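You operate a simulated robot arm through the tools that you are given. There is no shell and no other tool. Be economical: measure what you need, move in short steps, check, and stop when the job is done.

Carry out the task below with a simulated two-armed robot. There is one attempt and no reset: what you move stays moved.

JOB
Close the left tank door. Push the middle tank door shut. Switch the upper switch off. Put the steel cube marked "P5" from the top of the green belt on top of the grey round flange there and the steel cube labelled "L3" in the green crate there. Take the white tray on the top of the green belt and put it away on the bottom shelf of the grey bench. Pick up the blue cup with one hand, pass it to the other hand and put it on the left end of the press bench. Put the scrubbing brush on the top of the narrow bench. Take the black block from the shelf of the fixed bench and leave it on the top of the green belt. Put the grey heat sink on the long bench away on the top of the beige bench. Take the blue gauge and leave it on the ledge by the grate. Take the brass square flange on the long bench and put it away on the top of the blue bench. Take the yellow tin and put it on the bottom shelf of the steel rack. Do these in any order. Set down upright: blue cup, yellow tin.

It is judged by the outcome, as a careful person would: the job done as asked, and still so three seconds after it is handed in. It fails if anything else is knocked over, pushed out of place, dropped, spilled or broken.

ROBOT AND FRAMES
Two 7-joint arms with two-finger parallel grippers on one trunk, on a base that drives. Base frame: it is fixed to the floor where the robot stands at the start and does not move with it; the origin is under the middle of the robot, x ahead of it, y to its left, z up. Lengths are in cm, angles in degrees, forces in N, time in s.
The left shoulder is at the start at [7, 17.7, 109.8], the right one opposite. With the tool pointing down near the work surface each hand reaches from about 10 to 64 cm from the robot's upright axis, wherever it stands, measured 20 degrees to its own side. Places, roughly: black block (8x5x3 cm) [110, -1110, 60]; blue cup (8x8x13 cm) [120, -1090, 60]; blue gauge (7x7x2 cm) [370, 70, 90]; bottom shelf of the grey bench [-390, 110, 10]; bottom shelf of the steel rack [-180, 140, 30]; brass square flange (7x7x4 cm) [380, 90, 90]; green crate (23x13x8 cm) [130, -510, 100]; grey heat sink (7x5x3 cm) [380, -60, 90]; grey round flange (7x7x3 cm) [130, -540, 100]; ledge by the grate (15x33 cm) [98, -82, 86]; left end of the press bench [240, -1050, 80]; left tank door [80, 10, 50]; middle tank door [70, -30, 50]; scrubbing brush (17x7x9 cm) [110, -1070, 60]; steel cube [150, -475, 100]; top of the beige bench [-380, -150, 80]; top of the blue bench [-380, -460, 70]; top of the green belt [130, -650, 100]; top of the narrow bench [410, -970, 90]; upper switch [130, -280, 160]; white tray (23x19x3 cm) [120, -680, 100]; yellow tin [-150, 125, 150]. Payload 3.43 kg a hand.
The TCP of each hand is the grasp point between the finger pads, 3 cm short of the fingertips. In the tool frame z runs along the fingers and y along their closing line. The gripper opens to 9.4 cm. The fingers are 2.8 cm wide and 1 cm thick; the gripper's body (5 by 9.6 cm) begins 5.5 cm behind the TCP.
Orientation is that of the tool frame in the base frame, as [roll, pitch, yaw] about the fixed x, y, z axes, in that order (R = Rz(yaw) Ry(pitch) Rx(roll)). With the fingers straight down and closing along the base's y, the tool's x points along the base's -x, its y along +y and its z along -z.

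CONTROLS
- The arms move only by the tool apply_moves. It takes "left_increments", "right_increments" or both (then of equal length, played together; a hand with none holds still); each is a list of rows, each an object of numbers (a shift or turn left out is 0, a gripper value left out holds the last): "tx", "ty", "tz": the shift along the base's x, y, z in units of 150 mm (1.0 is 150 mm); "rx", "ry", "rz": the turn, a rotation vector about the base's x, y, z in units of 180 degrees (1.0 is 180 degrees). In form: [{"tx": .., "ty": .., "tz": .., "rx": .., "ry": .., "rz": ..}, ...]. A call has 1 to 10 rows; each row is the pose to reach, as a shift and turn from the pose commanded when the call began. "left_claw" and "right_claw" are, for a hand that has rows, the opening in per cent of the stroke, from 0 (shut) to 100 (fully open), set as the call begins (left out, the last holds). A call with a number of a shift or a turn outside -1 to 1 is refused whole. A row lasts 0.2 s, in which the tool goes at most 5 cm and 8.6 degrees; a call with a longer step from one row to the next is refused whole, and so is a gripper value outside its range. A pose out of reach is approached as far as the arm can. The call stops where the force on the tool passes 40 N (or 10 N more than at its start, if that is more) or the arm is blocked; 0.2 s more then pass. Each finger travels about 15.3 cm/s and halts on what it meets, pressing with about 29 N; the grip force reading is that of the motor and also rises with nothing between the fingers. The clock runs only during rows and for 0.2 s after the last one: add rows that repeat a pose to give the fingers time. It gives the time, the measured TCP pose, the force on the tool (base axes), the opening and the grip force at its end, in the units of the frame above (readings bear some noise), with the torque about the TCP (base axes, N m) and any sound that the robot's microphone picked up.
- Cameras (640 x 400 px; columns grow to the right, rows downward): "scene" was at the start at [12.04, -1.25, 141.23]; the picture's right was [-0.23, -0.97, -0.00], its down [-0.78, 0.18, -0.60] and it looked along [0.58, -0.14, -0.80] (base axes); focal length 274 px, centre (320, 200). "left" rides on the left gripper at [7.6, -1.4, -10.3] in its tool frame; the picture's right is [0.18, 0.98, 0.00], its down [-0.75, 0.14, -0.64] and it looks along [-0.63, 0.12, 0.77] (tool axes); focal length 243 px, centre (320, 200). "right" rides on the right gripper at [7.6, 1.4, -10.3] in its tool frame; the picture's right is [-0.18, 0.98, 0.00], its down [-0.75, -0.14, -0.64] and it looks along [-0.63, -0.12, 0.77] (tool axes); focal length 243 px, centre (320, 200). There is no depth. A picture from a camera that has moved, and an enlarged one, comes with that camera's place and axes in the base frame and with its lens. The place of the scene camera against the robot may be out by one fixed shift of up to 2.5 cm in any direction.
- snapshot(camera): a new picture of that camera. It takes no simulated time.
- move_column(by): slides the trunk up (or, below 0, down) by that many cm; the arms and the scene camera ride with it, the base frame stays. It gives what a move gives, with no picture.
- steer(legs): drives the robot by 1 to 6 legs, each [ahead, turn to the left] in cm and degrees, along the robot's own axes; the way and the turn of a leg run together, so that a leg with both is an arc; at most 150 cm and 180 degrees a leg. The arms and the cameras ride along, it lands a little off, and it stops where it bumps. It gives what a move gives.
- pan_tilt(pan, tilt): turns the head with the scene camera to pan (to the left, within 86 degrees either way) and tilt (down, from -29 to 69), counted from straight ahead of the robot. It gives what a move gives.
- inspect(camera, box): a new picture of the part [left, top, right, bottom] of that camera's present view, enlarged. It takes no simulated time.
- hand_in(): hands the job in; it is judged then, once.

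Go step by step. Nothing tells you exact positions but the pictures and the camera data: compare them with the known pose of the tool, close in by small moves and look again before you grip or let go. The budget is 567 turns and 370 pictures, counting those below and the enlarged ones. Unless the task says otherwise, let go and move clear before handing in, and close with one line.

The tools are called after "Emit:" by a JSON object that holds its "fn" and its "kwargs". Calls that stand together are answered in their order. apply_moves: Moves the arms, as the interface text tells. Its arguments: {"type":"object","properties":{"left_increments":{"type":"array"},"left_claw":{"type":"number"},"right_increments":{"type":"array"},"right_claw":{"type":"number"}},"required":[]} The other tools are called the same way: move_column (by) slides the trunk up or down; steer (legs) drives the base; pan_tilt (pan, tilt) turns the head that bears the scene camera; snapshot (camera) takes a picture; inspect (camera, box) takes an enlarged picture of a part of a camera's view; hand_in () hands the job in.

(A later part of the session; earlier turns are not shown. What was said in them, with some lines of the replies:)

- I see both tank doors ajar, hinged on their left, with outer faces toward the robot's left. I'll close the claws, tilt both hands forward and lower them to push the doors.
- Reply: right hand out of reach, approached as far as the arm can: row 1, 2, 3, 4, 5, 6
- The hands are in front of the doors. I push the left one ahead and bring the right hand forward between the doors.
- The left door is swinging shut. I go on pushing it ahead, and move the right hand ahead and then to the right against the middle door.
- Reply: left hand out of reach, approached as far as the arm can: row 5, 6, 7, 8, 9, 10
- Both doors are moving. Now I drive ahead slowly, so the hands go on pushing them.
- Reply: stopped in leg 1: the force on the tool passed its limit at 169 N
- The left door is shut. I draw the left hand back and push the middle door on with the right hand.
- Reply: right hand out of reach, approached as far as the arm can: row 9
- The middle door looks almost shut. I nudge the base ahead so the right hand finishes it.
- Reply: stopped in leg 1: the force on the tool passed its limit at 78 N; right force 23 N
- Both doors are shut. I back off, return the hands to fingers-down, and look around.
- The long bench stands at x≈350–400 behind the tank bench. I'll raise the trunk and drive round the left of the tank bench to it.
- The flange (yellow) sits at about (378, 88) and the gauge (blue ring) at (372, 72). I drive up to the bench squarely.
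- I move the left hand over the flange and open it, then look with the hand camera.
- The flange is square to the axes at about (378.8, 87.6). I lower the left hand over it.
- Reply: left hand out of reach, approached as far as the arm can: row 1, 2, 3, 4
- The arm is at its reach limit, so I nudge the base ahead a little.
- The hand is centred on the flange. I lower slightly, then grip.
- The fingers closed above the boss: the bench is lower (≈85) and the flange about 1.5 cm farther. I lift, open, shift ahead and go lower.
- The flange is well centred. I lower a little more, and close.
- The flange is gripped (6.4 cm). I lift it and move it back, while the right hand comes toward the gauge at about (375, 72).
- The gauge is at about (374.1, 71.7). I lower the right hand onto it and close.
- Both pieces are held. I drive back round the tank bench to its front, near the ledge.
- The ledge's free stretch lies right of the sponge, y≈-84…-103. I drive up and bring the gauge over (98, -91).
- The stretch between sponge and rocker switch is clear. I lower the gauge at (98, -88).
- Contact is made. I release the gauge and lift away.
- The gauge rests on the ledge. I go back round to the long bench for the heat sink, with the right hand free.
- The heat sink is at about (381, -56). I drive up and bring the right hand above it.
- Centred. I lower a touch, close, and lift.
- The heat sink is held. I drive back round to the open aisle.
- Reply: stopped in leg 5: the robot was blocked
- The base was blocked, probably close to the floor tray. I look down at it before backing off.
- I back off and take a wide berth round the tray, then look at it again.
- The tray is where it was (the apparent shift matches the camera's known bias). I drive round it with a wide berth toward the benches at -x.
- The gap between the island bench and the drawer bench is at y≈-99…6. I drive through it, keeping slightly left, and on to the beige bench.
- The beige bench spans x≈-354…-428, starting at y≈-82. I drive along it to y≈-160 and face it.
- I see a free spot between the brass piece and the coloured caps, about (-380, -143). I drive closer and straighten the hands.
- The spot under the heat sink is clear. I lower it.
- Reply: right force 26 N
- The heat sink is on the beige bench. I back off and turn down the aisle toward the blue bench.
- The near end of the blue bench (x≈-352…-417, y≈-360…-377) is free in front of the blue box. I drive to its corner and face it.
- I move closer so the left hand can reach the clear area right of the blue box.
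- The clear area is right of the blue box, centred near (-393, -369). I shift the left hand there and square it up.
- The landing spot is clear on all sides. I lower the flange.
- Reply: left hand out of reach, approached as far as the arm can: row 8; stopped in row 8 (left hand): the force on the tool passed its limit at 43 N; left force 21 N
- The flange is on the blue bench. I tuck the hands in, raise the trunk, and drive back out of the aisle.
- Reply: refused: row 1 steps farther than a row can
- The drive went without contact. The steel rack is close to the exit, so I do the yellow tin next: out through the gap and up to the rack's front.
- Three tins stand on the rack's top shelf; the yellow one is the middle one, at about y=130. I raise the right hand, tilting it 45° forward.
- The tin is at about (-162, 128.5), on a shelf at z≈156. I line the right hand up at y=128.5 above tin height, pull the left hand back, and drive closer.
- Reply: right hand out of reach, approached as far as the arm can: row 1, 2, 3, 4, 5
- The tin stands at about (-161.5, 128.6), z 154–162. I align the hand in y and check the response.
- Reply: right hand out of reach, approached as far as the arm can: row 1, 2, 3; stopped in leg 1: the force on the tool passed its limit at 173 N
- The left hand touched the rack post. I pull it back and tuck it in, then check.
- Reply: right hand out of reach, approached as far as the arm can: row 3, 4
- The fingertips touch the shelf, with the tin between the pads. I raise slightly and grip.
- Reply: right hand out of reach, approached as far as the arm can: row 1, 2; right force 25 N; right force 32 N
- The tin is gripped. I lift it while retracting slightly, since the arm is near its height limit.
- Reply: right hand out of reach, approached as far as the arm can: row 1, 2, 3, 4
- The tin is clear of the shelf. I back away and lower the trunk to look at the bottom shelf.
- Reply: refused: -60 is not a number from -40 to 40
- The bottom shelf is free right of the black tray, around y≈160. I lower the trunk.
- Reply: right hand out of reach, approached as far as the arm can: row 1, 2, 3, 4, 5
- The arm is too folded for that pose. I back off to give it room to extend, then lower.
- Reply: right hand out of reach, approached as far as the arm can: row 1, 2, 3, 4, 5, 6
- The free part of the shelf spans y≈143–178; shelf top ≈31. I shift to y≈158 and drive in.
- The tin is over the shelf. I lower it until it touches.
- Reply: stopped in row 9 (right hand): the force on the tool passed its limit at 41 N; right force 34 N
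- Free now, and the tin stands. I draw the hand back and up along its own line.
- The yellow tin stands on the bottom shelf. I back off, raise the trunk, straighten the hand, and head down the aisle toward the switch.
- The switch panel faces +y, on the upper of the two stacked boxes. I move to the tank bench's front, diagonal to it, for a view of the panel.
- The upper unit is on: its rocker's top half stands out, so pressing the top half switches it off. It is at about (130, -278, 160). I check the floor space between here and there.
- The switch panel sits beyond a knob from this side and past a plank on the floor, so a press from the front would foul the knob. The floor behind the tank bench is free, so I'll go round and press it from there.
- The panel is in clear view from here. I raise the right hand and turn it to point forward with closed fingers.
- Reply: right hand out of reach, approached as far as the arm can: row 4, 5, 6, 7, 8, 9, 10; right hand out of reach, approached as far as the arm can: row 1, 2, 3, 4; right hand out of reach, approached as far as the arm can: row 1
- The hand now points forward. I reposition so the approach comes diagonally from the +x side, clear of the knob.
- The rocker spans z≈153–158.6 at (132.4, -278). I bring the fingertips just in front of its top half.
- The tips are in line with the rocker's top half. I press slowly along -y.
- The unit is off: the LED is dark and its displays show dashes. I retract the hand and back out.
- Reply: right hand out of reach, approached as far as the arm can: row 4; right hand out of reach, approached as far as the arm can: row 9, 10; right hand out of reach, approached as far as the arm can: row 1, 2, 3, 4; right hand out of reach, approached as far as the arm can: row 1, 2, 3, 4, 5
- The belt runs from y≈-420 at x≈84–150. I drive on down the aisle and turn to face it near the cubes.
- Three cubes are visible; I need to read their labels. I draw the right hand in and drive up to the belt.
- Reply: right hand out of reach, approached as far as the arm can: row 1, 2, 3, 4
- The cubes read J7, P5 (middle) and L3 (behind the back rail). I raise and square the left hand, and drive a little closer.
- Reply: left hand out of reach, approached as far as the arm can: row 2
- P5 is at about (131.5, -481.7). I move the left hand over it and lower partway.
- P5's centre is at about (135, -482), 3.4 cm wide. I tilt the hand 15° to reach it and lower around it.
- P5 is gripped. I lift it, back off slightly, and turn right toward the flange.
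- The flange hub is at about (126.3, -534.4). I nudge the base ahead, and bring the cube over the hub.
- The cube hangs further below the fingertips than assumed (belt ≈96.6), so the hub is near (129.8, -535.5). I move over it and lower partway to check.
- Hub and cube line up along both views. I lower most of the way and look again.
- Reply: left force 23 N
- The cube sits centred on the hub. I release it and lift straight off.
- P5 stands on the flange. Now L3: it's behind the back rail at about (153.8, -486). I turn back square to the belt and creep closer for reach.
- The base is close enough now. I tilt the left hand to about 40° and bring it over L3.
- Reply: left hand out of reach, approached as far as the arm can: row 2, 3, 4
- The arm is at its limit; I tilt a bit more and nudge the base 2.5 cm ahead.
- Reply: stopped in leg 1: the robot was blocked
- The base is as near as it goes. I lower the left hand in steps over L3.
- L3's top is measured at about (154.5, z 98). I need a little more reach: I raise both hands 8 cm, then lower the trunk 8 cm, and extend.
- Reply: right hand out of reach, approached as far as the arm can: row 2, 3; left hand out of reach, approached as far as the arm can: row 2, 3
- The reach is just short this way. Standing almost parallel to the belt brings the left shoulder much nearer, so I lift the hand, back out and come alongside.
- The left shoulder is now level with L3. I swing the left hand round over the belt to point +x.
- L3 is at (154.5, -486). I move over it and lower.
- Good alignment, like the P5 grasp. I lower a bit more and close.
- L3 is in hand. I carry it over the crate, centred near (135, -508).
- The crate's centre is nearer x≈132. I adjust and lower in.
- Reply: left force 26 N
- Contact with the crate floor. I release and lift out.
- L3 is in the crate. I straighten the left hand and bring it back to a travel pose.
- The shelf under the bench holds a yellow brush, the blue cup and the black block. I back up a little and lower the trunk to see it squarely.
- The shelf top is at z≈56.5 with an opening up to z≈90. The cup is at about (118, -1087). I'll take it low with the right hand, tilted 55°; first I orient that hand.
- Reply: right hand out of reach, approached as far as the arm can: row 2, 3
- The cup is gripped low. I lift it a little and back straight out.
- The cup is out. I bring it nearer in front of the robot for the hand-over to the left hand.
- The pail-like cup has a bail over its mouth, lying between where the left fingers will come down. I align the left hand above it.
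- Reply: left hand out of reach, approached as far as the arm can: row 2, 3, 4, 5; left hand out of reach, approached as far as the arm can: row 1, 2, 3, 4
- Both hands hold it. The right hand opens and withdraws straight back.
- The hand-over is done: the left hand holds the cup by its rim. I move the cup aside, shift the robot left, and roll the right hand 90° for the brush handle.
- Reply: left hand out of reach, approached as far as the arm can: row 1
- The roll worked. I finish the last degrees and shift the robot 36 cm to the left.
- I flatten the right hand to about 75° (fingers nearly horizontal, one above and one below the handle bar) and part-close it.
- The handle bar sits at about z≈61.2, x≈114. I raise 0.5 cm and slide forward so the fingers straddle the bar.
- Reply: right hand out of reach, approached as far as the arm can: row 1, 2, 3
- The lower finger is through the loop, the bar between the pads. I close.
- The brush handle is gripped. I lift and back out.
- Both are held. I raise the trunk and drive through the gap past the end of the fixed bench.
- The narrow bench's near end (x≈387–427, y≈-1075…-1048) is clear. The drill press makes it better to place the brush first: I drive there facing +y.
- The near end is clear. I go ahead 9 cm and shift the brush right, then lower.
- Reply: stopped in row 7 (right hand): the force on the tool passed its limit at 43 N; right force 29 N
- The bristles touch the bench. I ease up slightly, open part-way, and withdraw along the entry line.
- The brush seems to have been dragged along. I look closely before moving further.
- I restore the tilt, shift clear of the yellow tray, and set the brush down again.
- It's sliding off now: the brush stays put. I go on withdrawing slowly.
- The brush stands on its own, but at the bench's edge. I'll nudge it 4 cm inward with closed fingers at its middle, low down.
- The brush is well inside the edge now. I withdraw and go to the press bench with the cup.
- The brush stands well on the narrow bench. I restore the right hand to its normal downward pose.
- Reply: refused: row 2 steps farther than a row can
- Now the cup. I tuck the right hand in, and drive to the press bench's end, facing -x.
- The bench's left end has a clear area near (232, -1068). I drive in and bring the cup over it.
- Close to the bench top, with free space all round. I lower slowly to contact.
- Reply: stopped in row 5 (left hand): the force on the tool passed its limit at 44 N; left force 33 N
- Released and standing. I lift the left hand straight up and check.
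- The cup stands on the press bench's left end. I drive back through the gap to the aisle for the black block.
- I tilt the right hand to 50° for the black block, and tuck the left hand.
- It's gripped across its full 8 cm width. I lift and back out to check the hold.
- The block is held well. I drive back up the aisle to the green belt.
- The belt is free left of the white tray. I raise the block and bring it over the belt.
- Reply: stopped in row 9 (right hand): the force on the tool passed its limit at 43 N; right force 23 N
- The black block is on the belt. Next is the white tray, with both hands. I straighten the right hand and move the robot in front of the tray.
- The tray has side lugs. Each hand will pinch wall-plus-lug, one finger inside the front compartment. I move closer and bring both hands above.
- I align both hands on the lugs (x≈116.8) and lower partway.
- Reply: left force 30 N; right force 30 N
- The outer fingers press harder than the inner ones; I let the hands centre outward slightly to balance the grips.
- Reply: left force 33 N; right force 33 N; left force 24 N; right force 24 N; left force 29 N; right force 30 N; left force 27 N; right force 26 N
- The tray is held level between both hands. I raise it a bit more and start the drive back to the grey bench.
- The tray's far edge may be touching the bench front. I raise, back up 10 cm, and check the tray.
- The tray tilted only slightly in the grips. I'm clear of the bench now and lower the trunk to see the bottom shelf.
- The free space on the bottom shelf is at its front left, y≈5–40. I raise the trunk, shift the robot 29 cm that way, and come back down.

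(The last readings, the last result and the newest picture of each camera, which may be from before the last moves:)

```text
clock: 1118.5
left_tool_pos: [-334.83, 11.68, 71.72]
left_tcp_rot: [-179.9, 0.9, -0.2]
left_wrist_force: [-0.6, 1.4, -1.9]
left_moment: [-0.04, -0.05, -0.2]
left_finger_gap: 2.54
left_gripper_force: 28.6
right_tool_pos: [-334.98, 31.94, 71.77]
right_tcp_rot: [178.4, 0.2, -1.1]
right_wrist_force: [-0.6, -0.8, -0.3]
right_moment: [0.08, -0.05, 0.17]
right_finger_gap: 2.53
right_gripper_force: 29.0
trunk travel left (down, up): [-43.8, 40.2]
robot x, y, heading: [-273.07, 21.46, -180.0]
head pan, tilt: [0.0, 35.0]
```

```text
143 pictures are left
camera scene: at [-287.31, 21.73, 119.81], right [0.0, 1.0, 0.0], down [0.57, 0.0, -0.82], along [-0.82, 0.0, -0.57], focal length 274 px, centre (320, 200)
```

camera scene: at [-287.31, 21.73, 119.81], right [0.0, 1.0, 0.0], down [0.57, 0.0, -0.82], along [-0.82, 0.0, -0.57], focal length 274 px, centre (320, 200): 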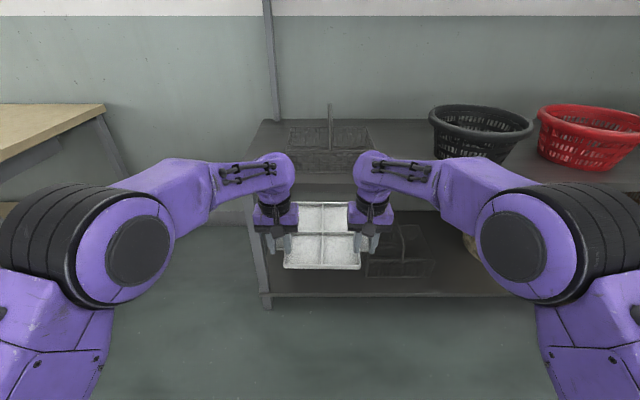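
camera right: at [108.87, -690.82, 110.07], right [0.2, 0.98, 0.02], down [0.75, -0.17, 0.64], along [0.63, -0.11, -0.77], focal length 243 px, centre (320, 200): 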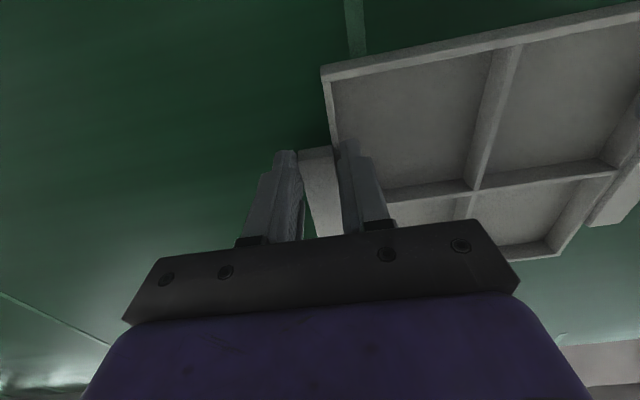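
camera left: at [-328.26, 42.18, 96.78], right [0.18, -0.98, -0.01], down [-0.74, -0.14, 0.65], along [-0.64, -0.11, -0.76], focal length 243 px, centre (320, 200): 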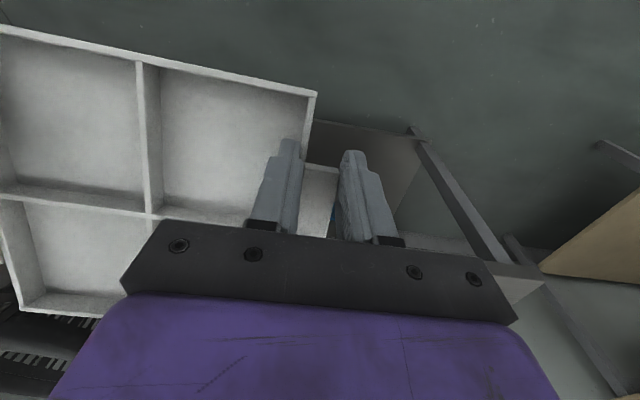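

Alignment is good between the leg (y≈-4) and the dark tray (y≈43). I lower the trunk fully.

Emit:
{"fn": "move_column", "kwargs": {"by": -40}}

Emit:
{"fn": "pan_tilt", "kwargs": {"pan": 0, "tilt": 20}}

Emit:
{"fn": "snapshot", "kwargs": {"camera": "scene"}}

Emit:
{"fn": "snapshot", "kwargs": {"camera": "left"}}

```text
clock: 1122.3
left_tool_pos: [-334.87, 11.58, 31.64]
left_tcp_rot: [-179.8, 0.8, -0.2]
left_wrist_force: [0.3, 1.8, 0.6]
left_moment: [-0.05, -0.03, -0.19]
left_finger_gap: 2.53
left_gripper_force: 29.2
right_tool_pos: [-334.86, 32.1, 31.71]
right_tcp_rot: [178.4, 0.3, -1.1]
right_wrist_force: [-0.2, -0.7, -1.2]
right_moment: [0.07, -0.04, 0.14]
right_finger_gap: 2.54
right_gripper_force: 28.9
trunk travel left (down, up): [-3.8, 80.2]
robot x, y, heading: [-272.99, 21.34, -179.8]
head pan, tilt: [0.0, 35.0]
```

```text
clock: 1123.1
left_tool_pos: [-334.84, 11.8, 31.8]
left_tcp_rot: [-179.8, 0.9, -0.1]
left_wrist_force: [1.1, 1.7, -0.1]
left_moment: [-0.05, -0.06, -0.2]
left_finger_gap: 2.56
left_gripper_force: 29.1
right_tool_pos: [-334.96, 31.76, 31.79]
right_tcp_rot: [178.4, 0.1, -1.1]
right_wrist_force: [0.8, -2.1, -0.9]
right_moment: [0.06, -0.06, 0.17]
right_finger_gap: 2.53
right_gripper_force: 28.8
trunk travel left (down, up): [-3.8, 80.2]
robot x, y, heading: [-273.3, 21.09, -180.0]
head pan, tilt: [0.0, 20.0]
```

```text
142 pictures are left
camera scene: at [-287.79, 21.73, 82.19], right [0.0, 1.0, 0.0], down [0.34, 0.0, -0.94], along [-0.94, 0.0, -0.34], focal length 274 px, centre (320, 200)
```

scene: 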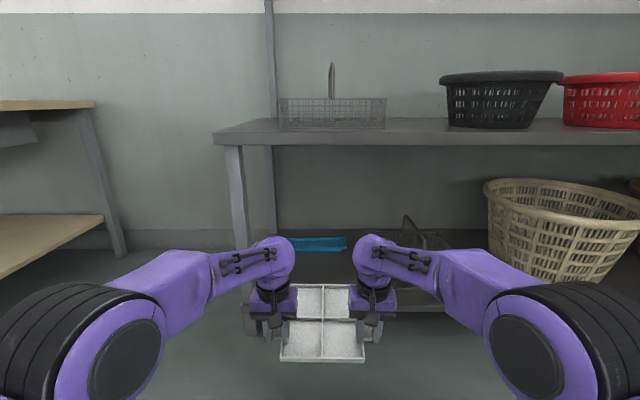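

```text
141 pictures are left
camera left: at [-327.07, 13.09, 41.76], right [0.18, -0.98, -0.01], down [-0.74, -0.14, 0.65], along [-0.64, -0.11, -0.76], focal length 243 px, centre (320, 200)
```

left: 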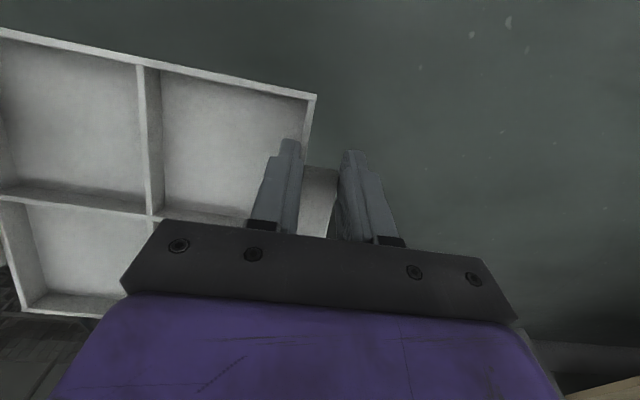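

Emit:
{"fn": "steer", "kwargs": {"legs": [[20, 0]]}}

Emit:
{"fn": "snapshot", "kwargs": {"camera": "scene"}}

Emit:
{"fn": "snapshot", "kwargs": {"camera": "left"}}

```text
clock: 1124.7
left_tool_pos: [-354.72, 11.71, 31.9]
left_tcp_rot: [-179.9, 0.9, -0.2]
left_wrist_force: [-0.1, 0.9, -0.6]
left_moment: [-0.06, -0.02, -0.19]
left_finger_gap: 2.53
left_gripper_force: 29.1
right_tool_pos: [-354.83, 31.93, 31.88]
right_tcp_rot: [178.4, 0.3, -1.0]
right_wrist_force: [-0.7, -1.2, -1.2]
right_moment: [0.04, -0.06, 0.13]
right_finger_gap: 2.49
right_gripper_force: 29.5
trunk travel left (down, up): [-3.8, 80.2]
robot x, y, heading: [-293.16, 21.35, -179.8]
head pan, tilt: [0.0, 20.0]
```

```text
140 pictures are left
camera scene: at [-307.72, 21.71, 82.19], right [0.0, 1.0, 0.0], down [0.34, 0.0, -0.94], along [-0.94, 0.0, -0.34], focal length 274 px, centre (320, 200)
```

scene: 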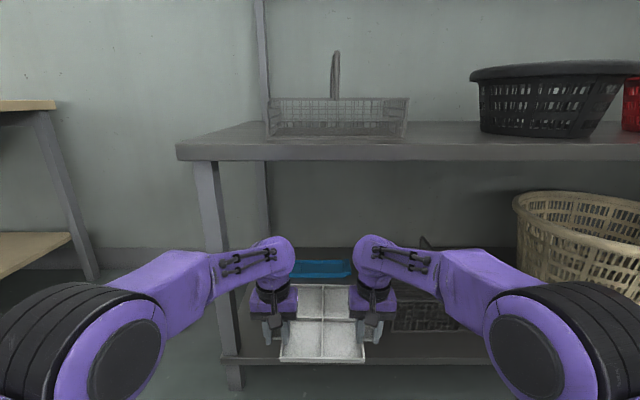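

```text
139 pictures are left
camera left: at [-347.0, 13.06, 41.76], right [0.18, -0.98, -0.01], down [-0.74, -0.14, 0.65], along [-0.64, -0.11, -0.76], focal length 243 px, centre (320, 200)
```

left: 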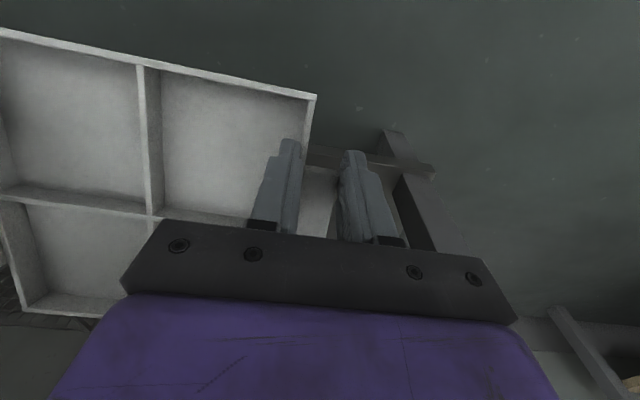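

Emit:
{"fn": "steer", "kwargs": {"legs": [[15, 0]]}}

Emit:
{"fn": "move_column", "kwargs": {"by": -3.5}}

Emit:
{"fn": "apply_moves", "kwargs": {"left_increments": [{"tz": -0.1}, {"tz": -0.2}, {"tz": -0.3}, {"tz": -0.4}], "right_increments": [{"tz": -0.1}, {"tz": -0.2}, {"tz": -0.3}, {"tz": -0.4}]}}

Emit:
{"fn": "snapshot", "kwargs": {"camera": "left"}}

Emit:
{"fn": "snapshot", "kwargs": {"camera": "right"}}

```text
clock: 1126.0
left_tool_pos: [-369.9, 11.69, 31.7]
left_tcp_rot: [-179.9, 1.0, -0.1]
left_wrist_force: [0.3, 0.7, -1.7]
left_moment: [-0.01, -0.1, -0.2]
left_finger_gap: 2.55
left_gripper_force: 28.4
right_tool_pos: [-369.91, 31.98, 31.81]
right_tcp_rot: [178.5, 0.4, -1.1]
right_wrist_force: [-0.7, -1.2, -1.4]
right_moment: [0.09, -0.06, 0.15]
right_finger_gap: 2.58
right_gripper_force: 28.8
trunk travel left (down, up): [-3.8, 80.2]
robot x, y, heading: [-307.92, 21.57, -180.0]
head pan, tilt: [0.0, 20.0]
```

```text
clock: 1126.8
left_tool_pos: [-369.85, 11.59, 28.24]
left_tcp_rot: [-179.8, 0.9, -0.1]
left_wrist_force: [0.1, 0.9, 0.1]
left_moment: [0.01, -0.07, -0.15]
left_finger_gap: 2.54
left_gripper_force: 29.1
right_tool_pos: [-369.91, 31.95, 28.3]
right_tcp_rot: [178.4, 0.2, -1.1]
right_wrist_force: [-0.3, -1.0, -1.2]
right_moment: [0.11, -0.02, 0.16]
right_finger_gap: 2.54
right_gripper_force: 29.1
trunk travel left (down, up): [-0.3, 83.7]
robot x, y, heading: [-308.14, 21.14, -180.2]
head pan, tilt: [0.0, 20.0]
```

```text
clock: 1127.8
left_tool_pos: [-369.8, 11.6, 22.2]
left_tcp_rot: [-179.7, 0.8, -0.2]
left_wrist_force: [-1.3, 0.6, -1.7]
left_moment: [-0.19, -0.12, -0.03]
left_finger_gap: 2.57
left_gripper_force: 29.3
right_tool_pos: [-369.91, 31.9, 22.21]
right_tcp_rot: [178.4, 0.2, -1.0]
right_wrist_force: [1.4, -0.3, 0.5]
right_moment: [-0.03, 0.06, 0.32]
right_finger_gap: 2.53
right_gripper_force: 29.1
trunk travel left (down, up): [-0.3, 83.7]
robot x, y, heading: [-307.99, 21.38, -179.8]
head pan, tilt: [0.0, 20.0]
```

```text
138 pictures are left
camera left: at [-362.06, 13.04, 32.25], right [0.18, -0.98, -0.01], down [-0.74, -0.14, 0.65], along [-0.64, -0.11, -0.76], focal length 243 px, centre (320, 200)
```

left: 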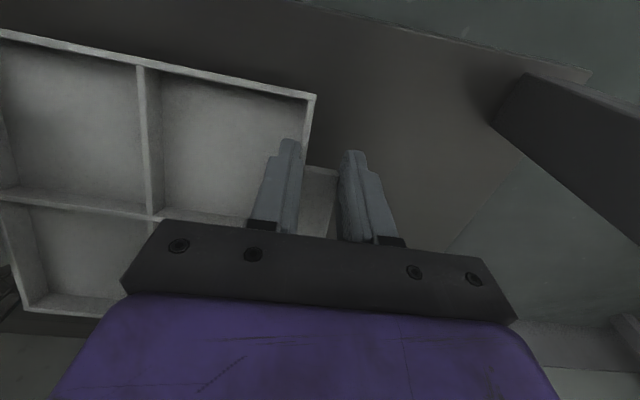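

```text
137 pictures are left
camera right: at [-362.4, 30.59, 32.52], right [-0.2, -0.98, 0.03], down [-0.75, 0.17, 0.64], along [-0.63, 0.11, -0.77], focal length 243 px, centre (320, 200)
```

right: 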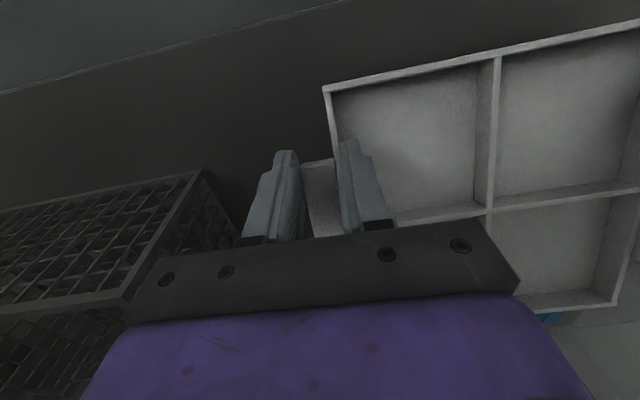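

The tray is above the shelf with its near edge inside the front. I lower it to contact.

Emit:
{"fn": "apply_moves", "kwargs": {"left_increments": [{"tz": -0.04}, {"tz": -0.08}, {"tz": -0.12}, {"tz": -0.16}, {"tz": -0.2}, {"tz": -0.24}, {"tz": -0.28}], "right_increments": [{"tz": -0.04}, {"tz": -0.08}, {"tz": -0.12}, {"tz": -0.16}, {"tz": -0.2}, {"tz": -0.24}, {"tz": -0.28}]}}

```text
clock: 1129.4
left_tool_pos: [-369.86, 11.69, 18.38]
left_tcp_rot: [-179.7, 1.2, 0.0]
left_wrist_force: [-4.1, 0.9, 14.8]
left_moment: [0.11, -0.29, -0.08]
left_finger_gap: 2.56
left_gripper_force: 29.1
right_tool_pos: [-369.91, 31.92, 18.36]
right_tcp_rot: [178.4, 0.7, -1.2]
right_wrist_force: [-6.2, -1.7, 14.5]
right_moment: [0.11, -0.39, -0.07]
right_finger_gap: 2.55
right_gripper_force: 28.8
trunk travel left (down, up): [-0.3, 83.7]
robot x, y, heading: [-307.97, 21.15, -180.0]
head pan, tilt: [0.0, 20.0]
```

Emit:
{"fn": "apply_moves", "kwargs": {"left_increments": [{"tz": -0.02}, {"tz": -0.02}], "right_increments": [{"tz": -0.02}, {"tz": -0.02}]}}

Emit:
{"fn": "apply_moves", "kwargs": {"left_increments": [{"tz": 0.03}, {"tz": 0.03}, {"tz": 0.03}], "right_increments": [{"tz": 0.03}, {"tz": 0.03}, {"tz": 0.03}], "left_claw": 55, "right_claw": 55}}

Emit:
{"fn": "snapshot", "kwargs": {"camera": "left"}}

Emit:
{"fn": "snapshot", "kwargs": {"camera": "right"}}

```text
clock: 1130.0
left_tool_pos: [-369.79, 11.55, 17.91]
left_tcp_rot: [-179.8, 1.2, 0.0]
left_wrist_force: [-5.0, 2.2, 18.7]
left_moment: [0.23, -0.34, -0.18]
left_finger_gap: 2.56
left_gripper_force: 29.6
right_tool_pos: [-369.89, 31.75, 18.18]
right_tcp_rot: [178.4, 0.5, -1.1]
right_wrist_force: [-7.2, -2.1, 13.6]
right_moment: [0.11, -0.42, -0.14]
right_finger_gap: 2.55
right_gripper_force: 29.0
trunk travel left (down, up): [-0.3, 83.7]
robot x, y, heading: [-308.15, 21.13, -180.1]
head pan, tilt: [0.0, 20.0]
```

```text
clock: 1130.8
left_tool_pos: [-369.69, 11.67, 18.21]
left_tcp_rot: [-179.9, 0.9, 0.0]
left_wrist_force: [0.2, -0.2, 0.7]
left_moment: [0.0, 0.03, -0.03]
left_finger_gap: 5.17
left_gripper_force: 0.0
right_tool_pos: [-369.87, 31.92, 18.32]
right_tcp_rot: [178.5, 0.2, -1.1]
right_wrist_force: [0.0, -0.1, -0.4]
right_moment: [-0.01, -0.01, 0.01]
right_finger_gap: 5.16
right_gripper_force: 0.1
trunk travel left (down, up): [-0.3, 83.7]
robot x, y, heading: [-308.4, 20.95, -179.8]
head pan, tilt: [0.0, 20.0]
```

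```text
136 pictures are left
camera left: at [-362.06, 13.06, 28.2], right [0.18, -0.98, -0.01], down [-0.74, -0.14, 0.65], along [-0.64, -0.11, -0.76], focal length 243 px, centre (320, 200)
```

left: 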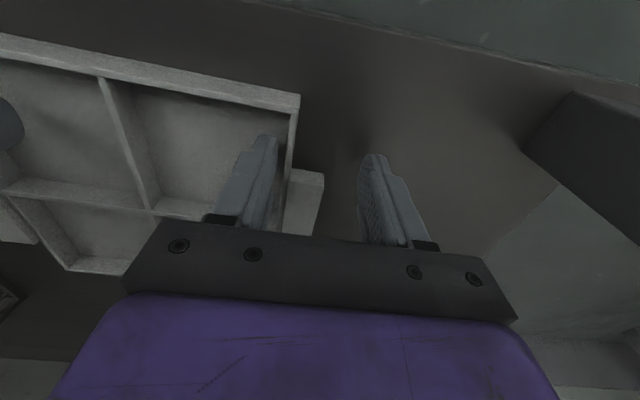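

```text
135 pictures are left
camera right: at [-362.3, 30.61, 28.54], right [-0.2, -0.98, 0.03], down [-0.75, 0.17, 0.64], along [-0.63, 0.11, -0.77], focal length 243 px, centre (320, 200)
```

right: 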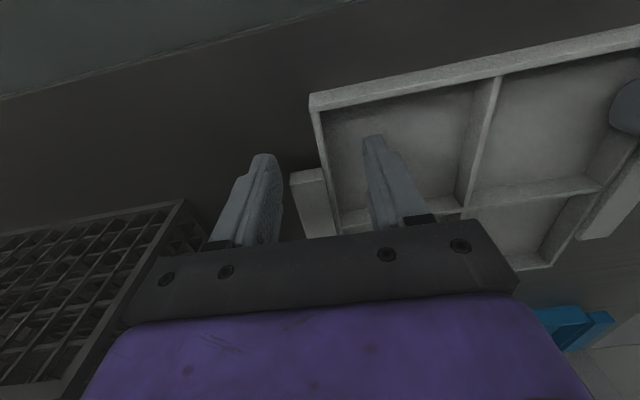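

The tray lies flat on the shelf, well inside the edge. I lift both hands clear of it and back the robot out.

Emit:
{"fn": "apply_moves", "kwargs": {"left_increments": [{"tz": 0.1}, {"tz": 0.25}, {"tz": 0.45}, {"tz": 0.65}], "right_increments": [{"tz": 0.1}, {"tz": 0.25}, {"tz": 0.45}, {"tz": 0.65}]}}

Emit:
{"fn": "steer", "kwargs": {"legs": [[-35, 0]]}}

Emit:
{"fn": "snapshot", "kwargs": {"camera": "scene"}}

```text
clock: 1131.8
left_tool_pos: [-369.76, 11.58, 27.84]
left_tcp_rot: [-179.7, 0.8, -0.1]
left_wrist_force: [0.1, 0.0, -0.8]
left_moment: [0.0, 0.02, 0.01]
left_finger_gap: 5.17
left_gripper_force: 0.1
right_tool_pos: [-369.91, 31.96, 28.13]
right_tcp_rot: [178.4, 0.4, -1.1]
right_wrist_force: [0.0, -0.1, 0.2]
right_moment: [0.01, 0.04, 0.01]
right_finger_gap: 5.18
right_gripper_force: 0.1
trunk travel left (down, up): [-0.3, 83.7]
robot x, y, heading: [-308.4, 21.17, -180.0]
head pan, tilt: [0.0, 20.0]
```

```text
clock: 1134.1
left_tool_pos: [-334.55, 11.44, 27.93]
left_tcp_rot: [-179.8, 0.9, 0.1]
left_wrist_force: [0.1, 0.3, 0.5]
left_moment: [0.0, 0.03, -0.02]
left_finger_gap: 5.18
left_gripper_force: 0.0
right_tool_pos: [-334.73, 31.78, 28.03]
right_tcp_rot: [178.4, 0.3, -0.8]
right_wrist_force: [0.4, 0.1, -0.6]
right_moment: [-0.02, 0.0, 0.0]
right_finger_gap: 5.19
right_gripper_force: 0.1
trunk travel left (down, up): [-0.3, 83.7]
robot x, y, heading: [-273.12, 21.28, -179.8]
head pan, tilt: [0.0, 20.0]
```

```text
134 pictures are left
camera scene: at [-287.62, 21.74, 78.7], right [-0.01, 1.0, 0.0], down [0.34, 0.0, -0.94], along [-0.94, -0.01, -0.34], focal length 274 px, centre (320, 200)
```

scene: 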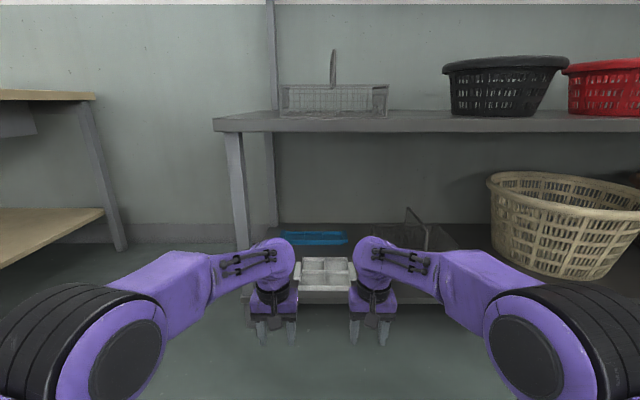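

The tray is in place and everything else was checked as I went, with both hands now empty and clear. I hand the job in.

Emit:
{"fn": "hand_in", "kwargs": {}}

```text
The job is handed in.
```

All the tasks are done as asked and the job is handed in.
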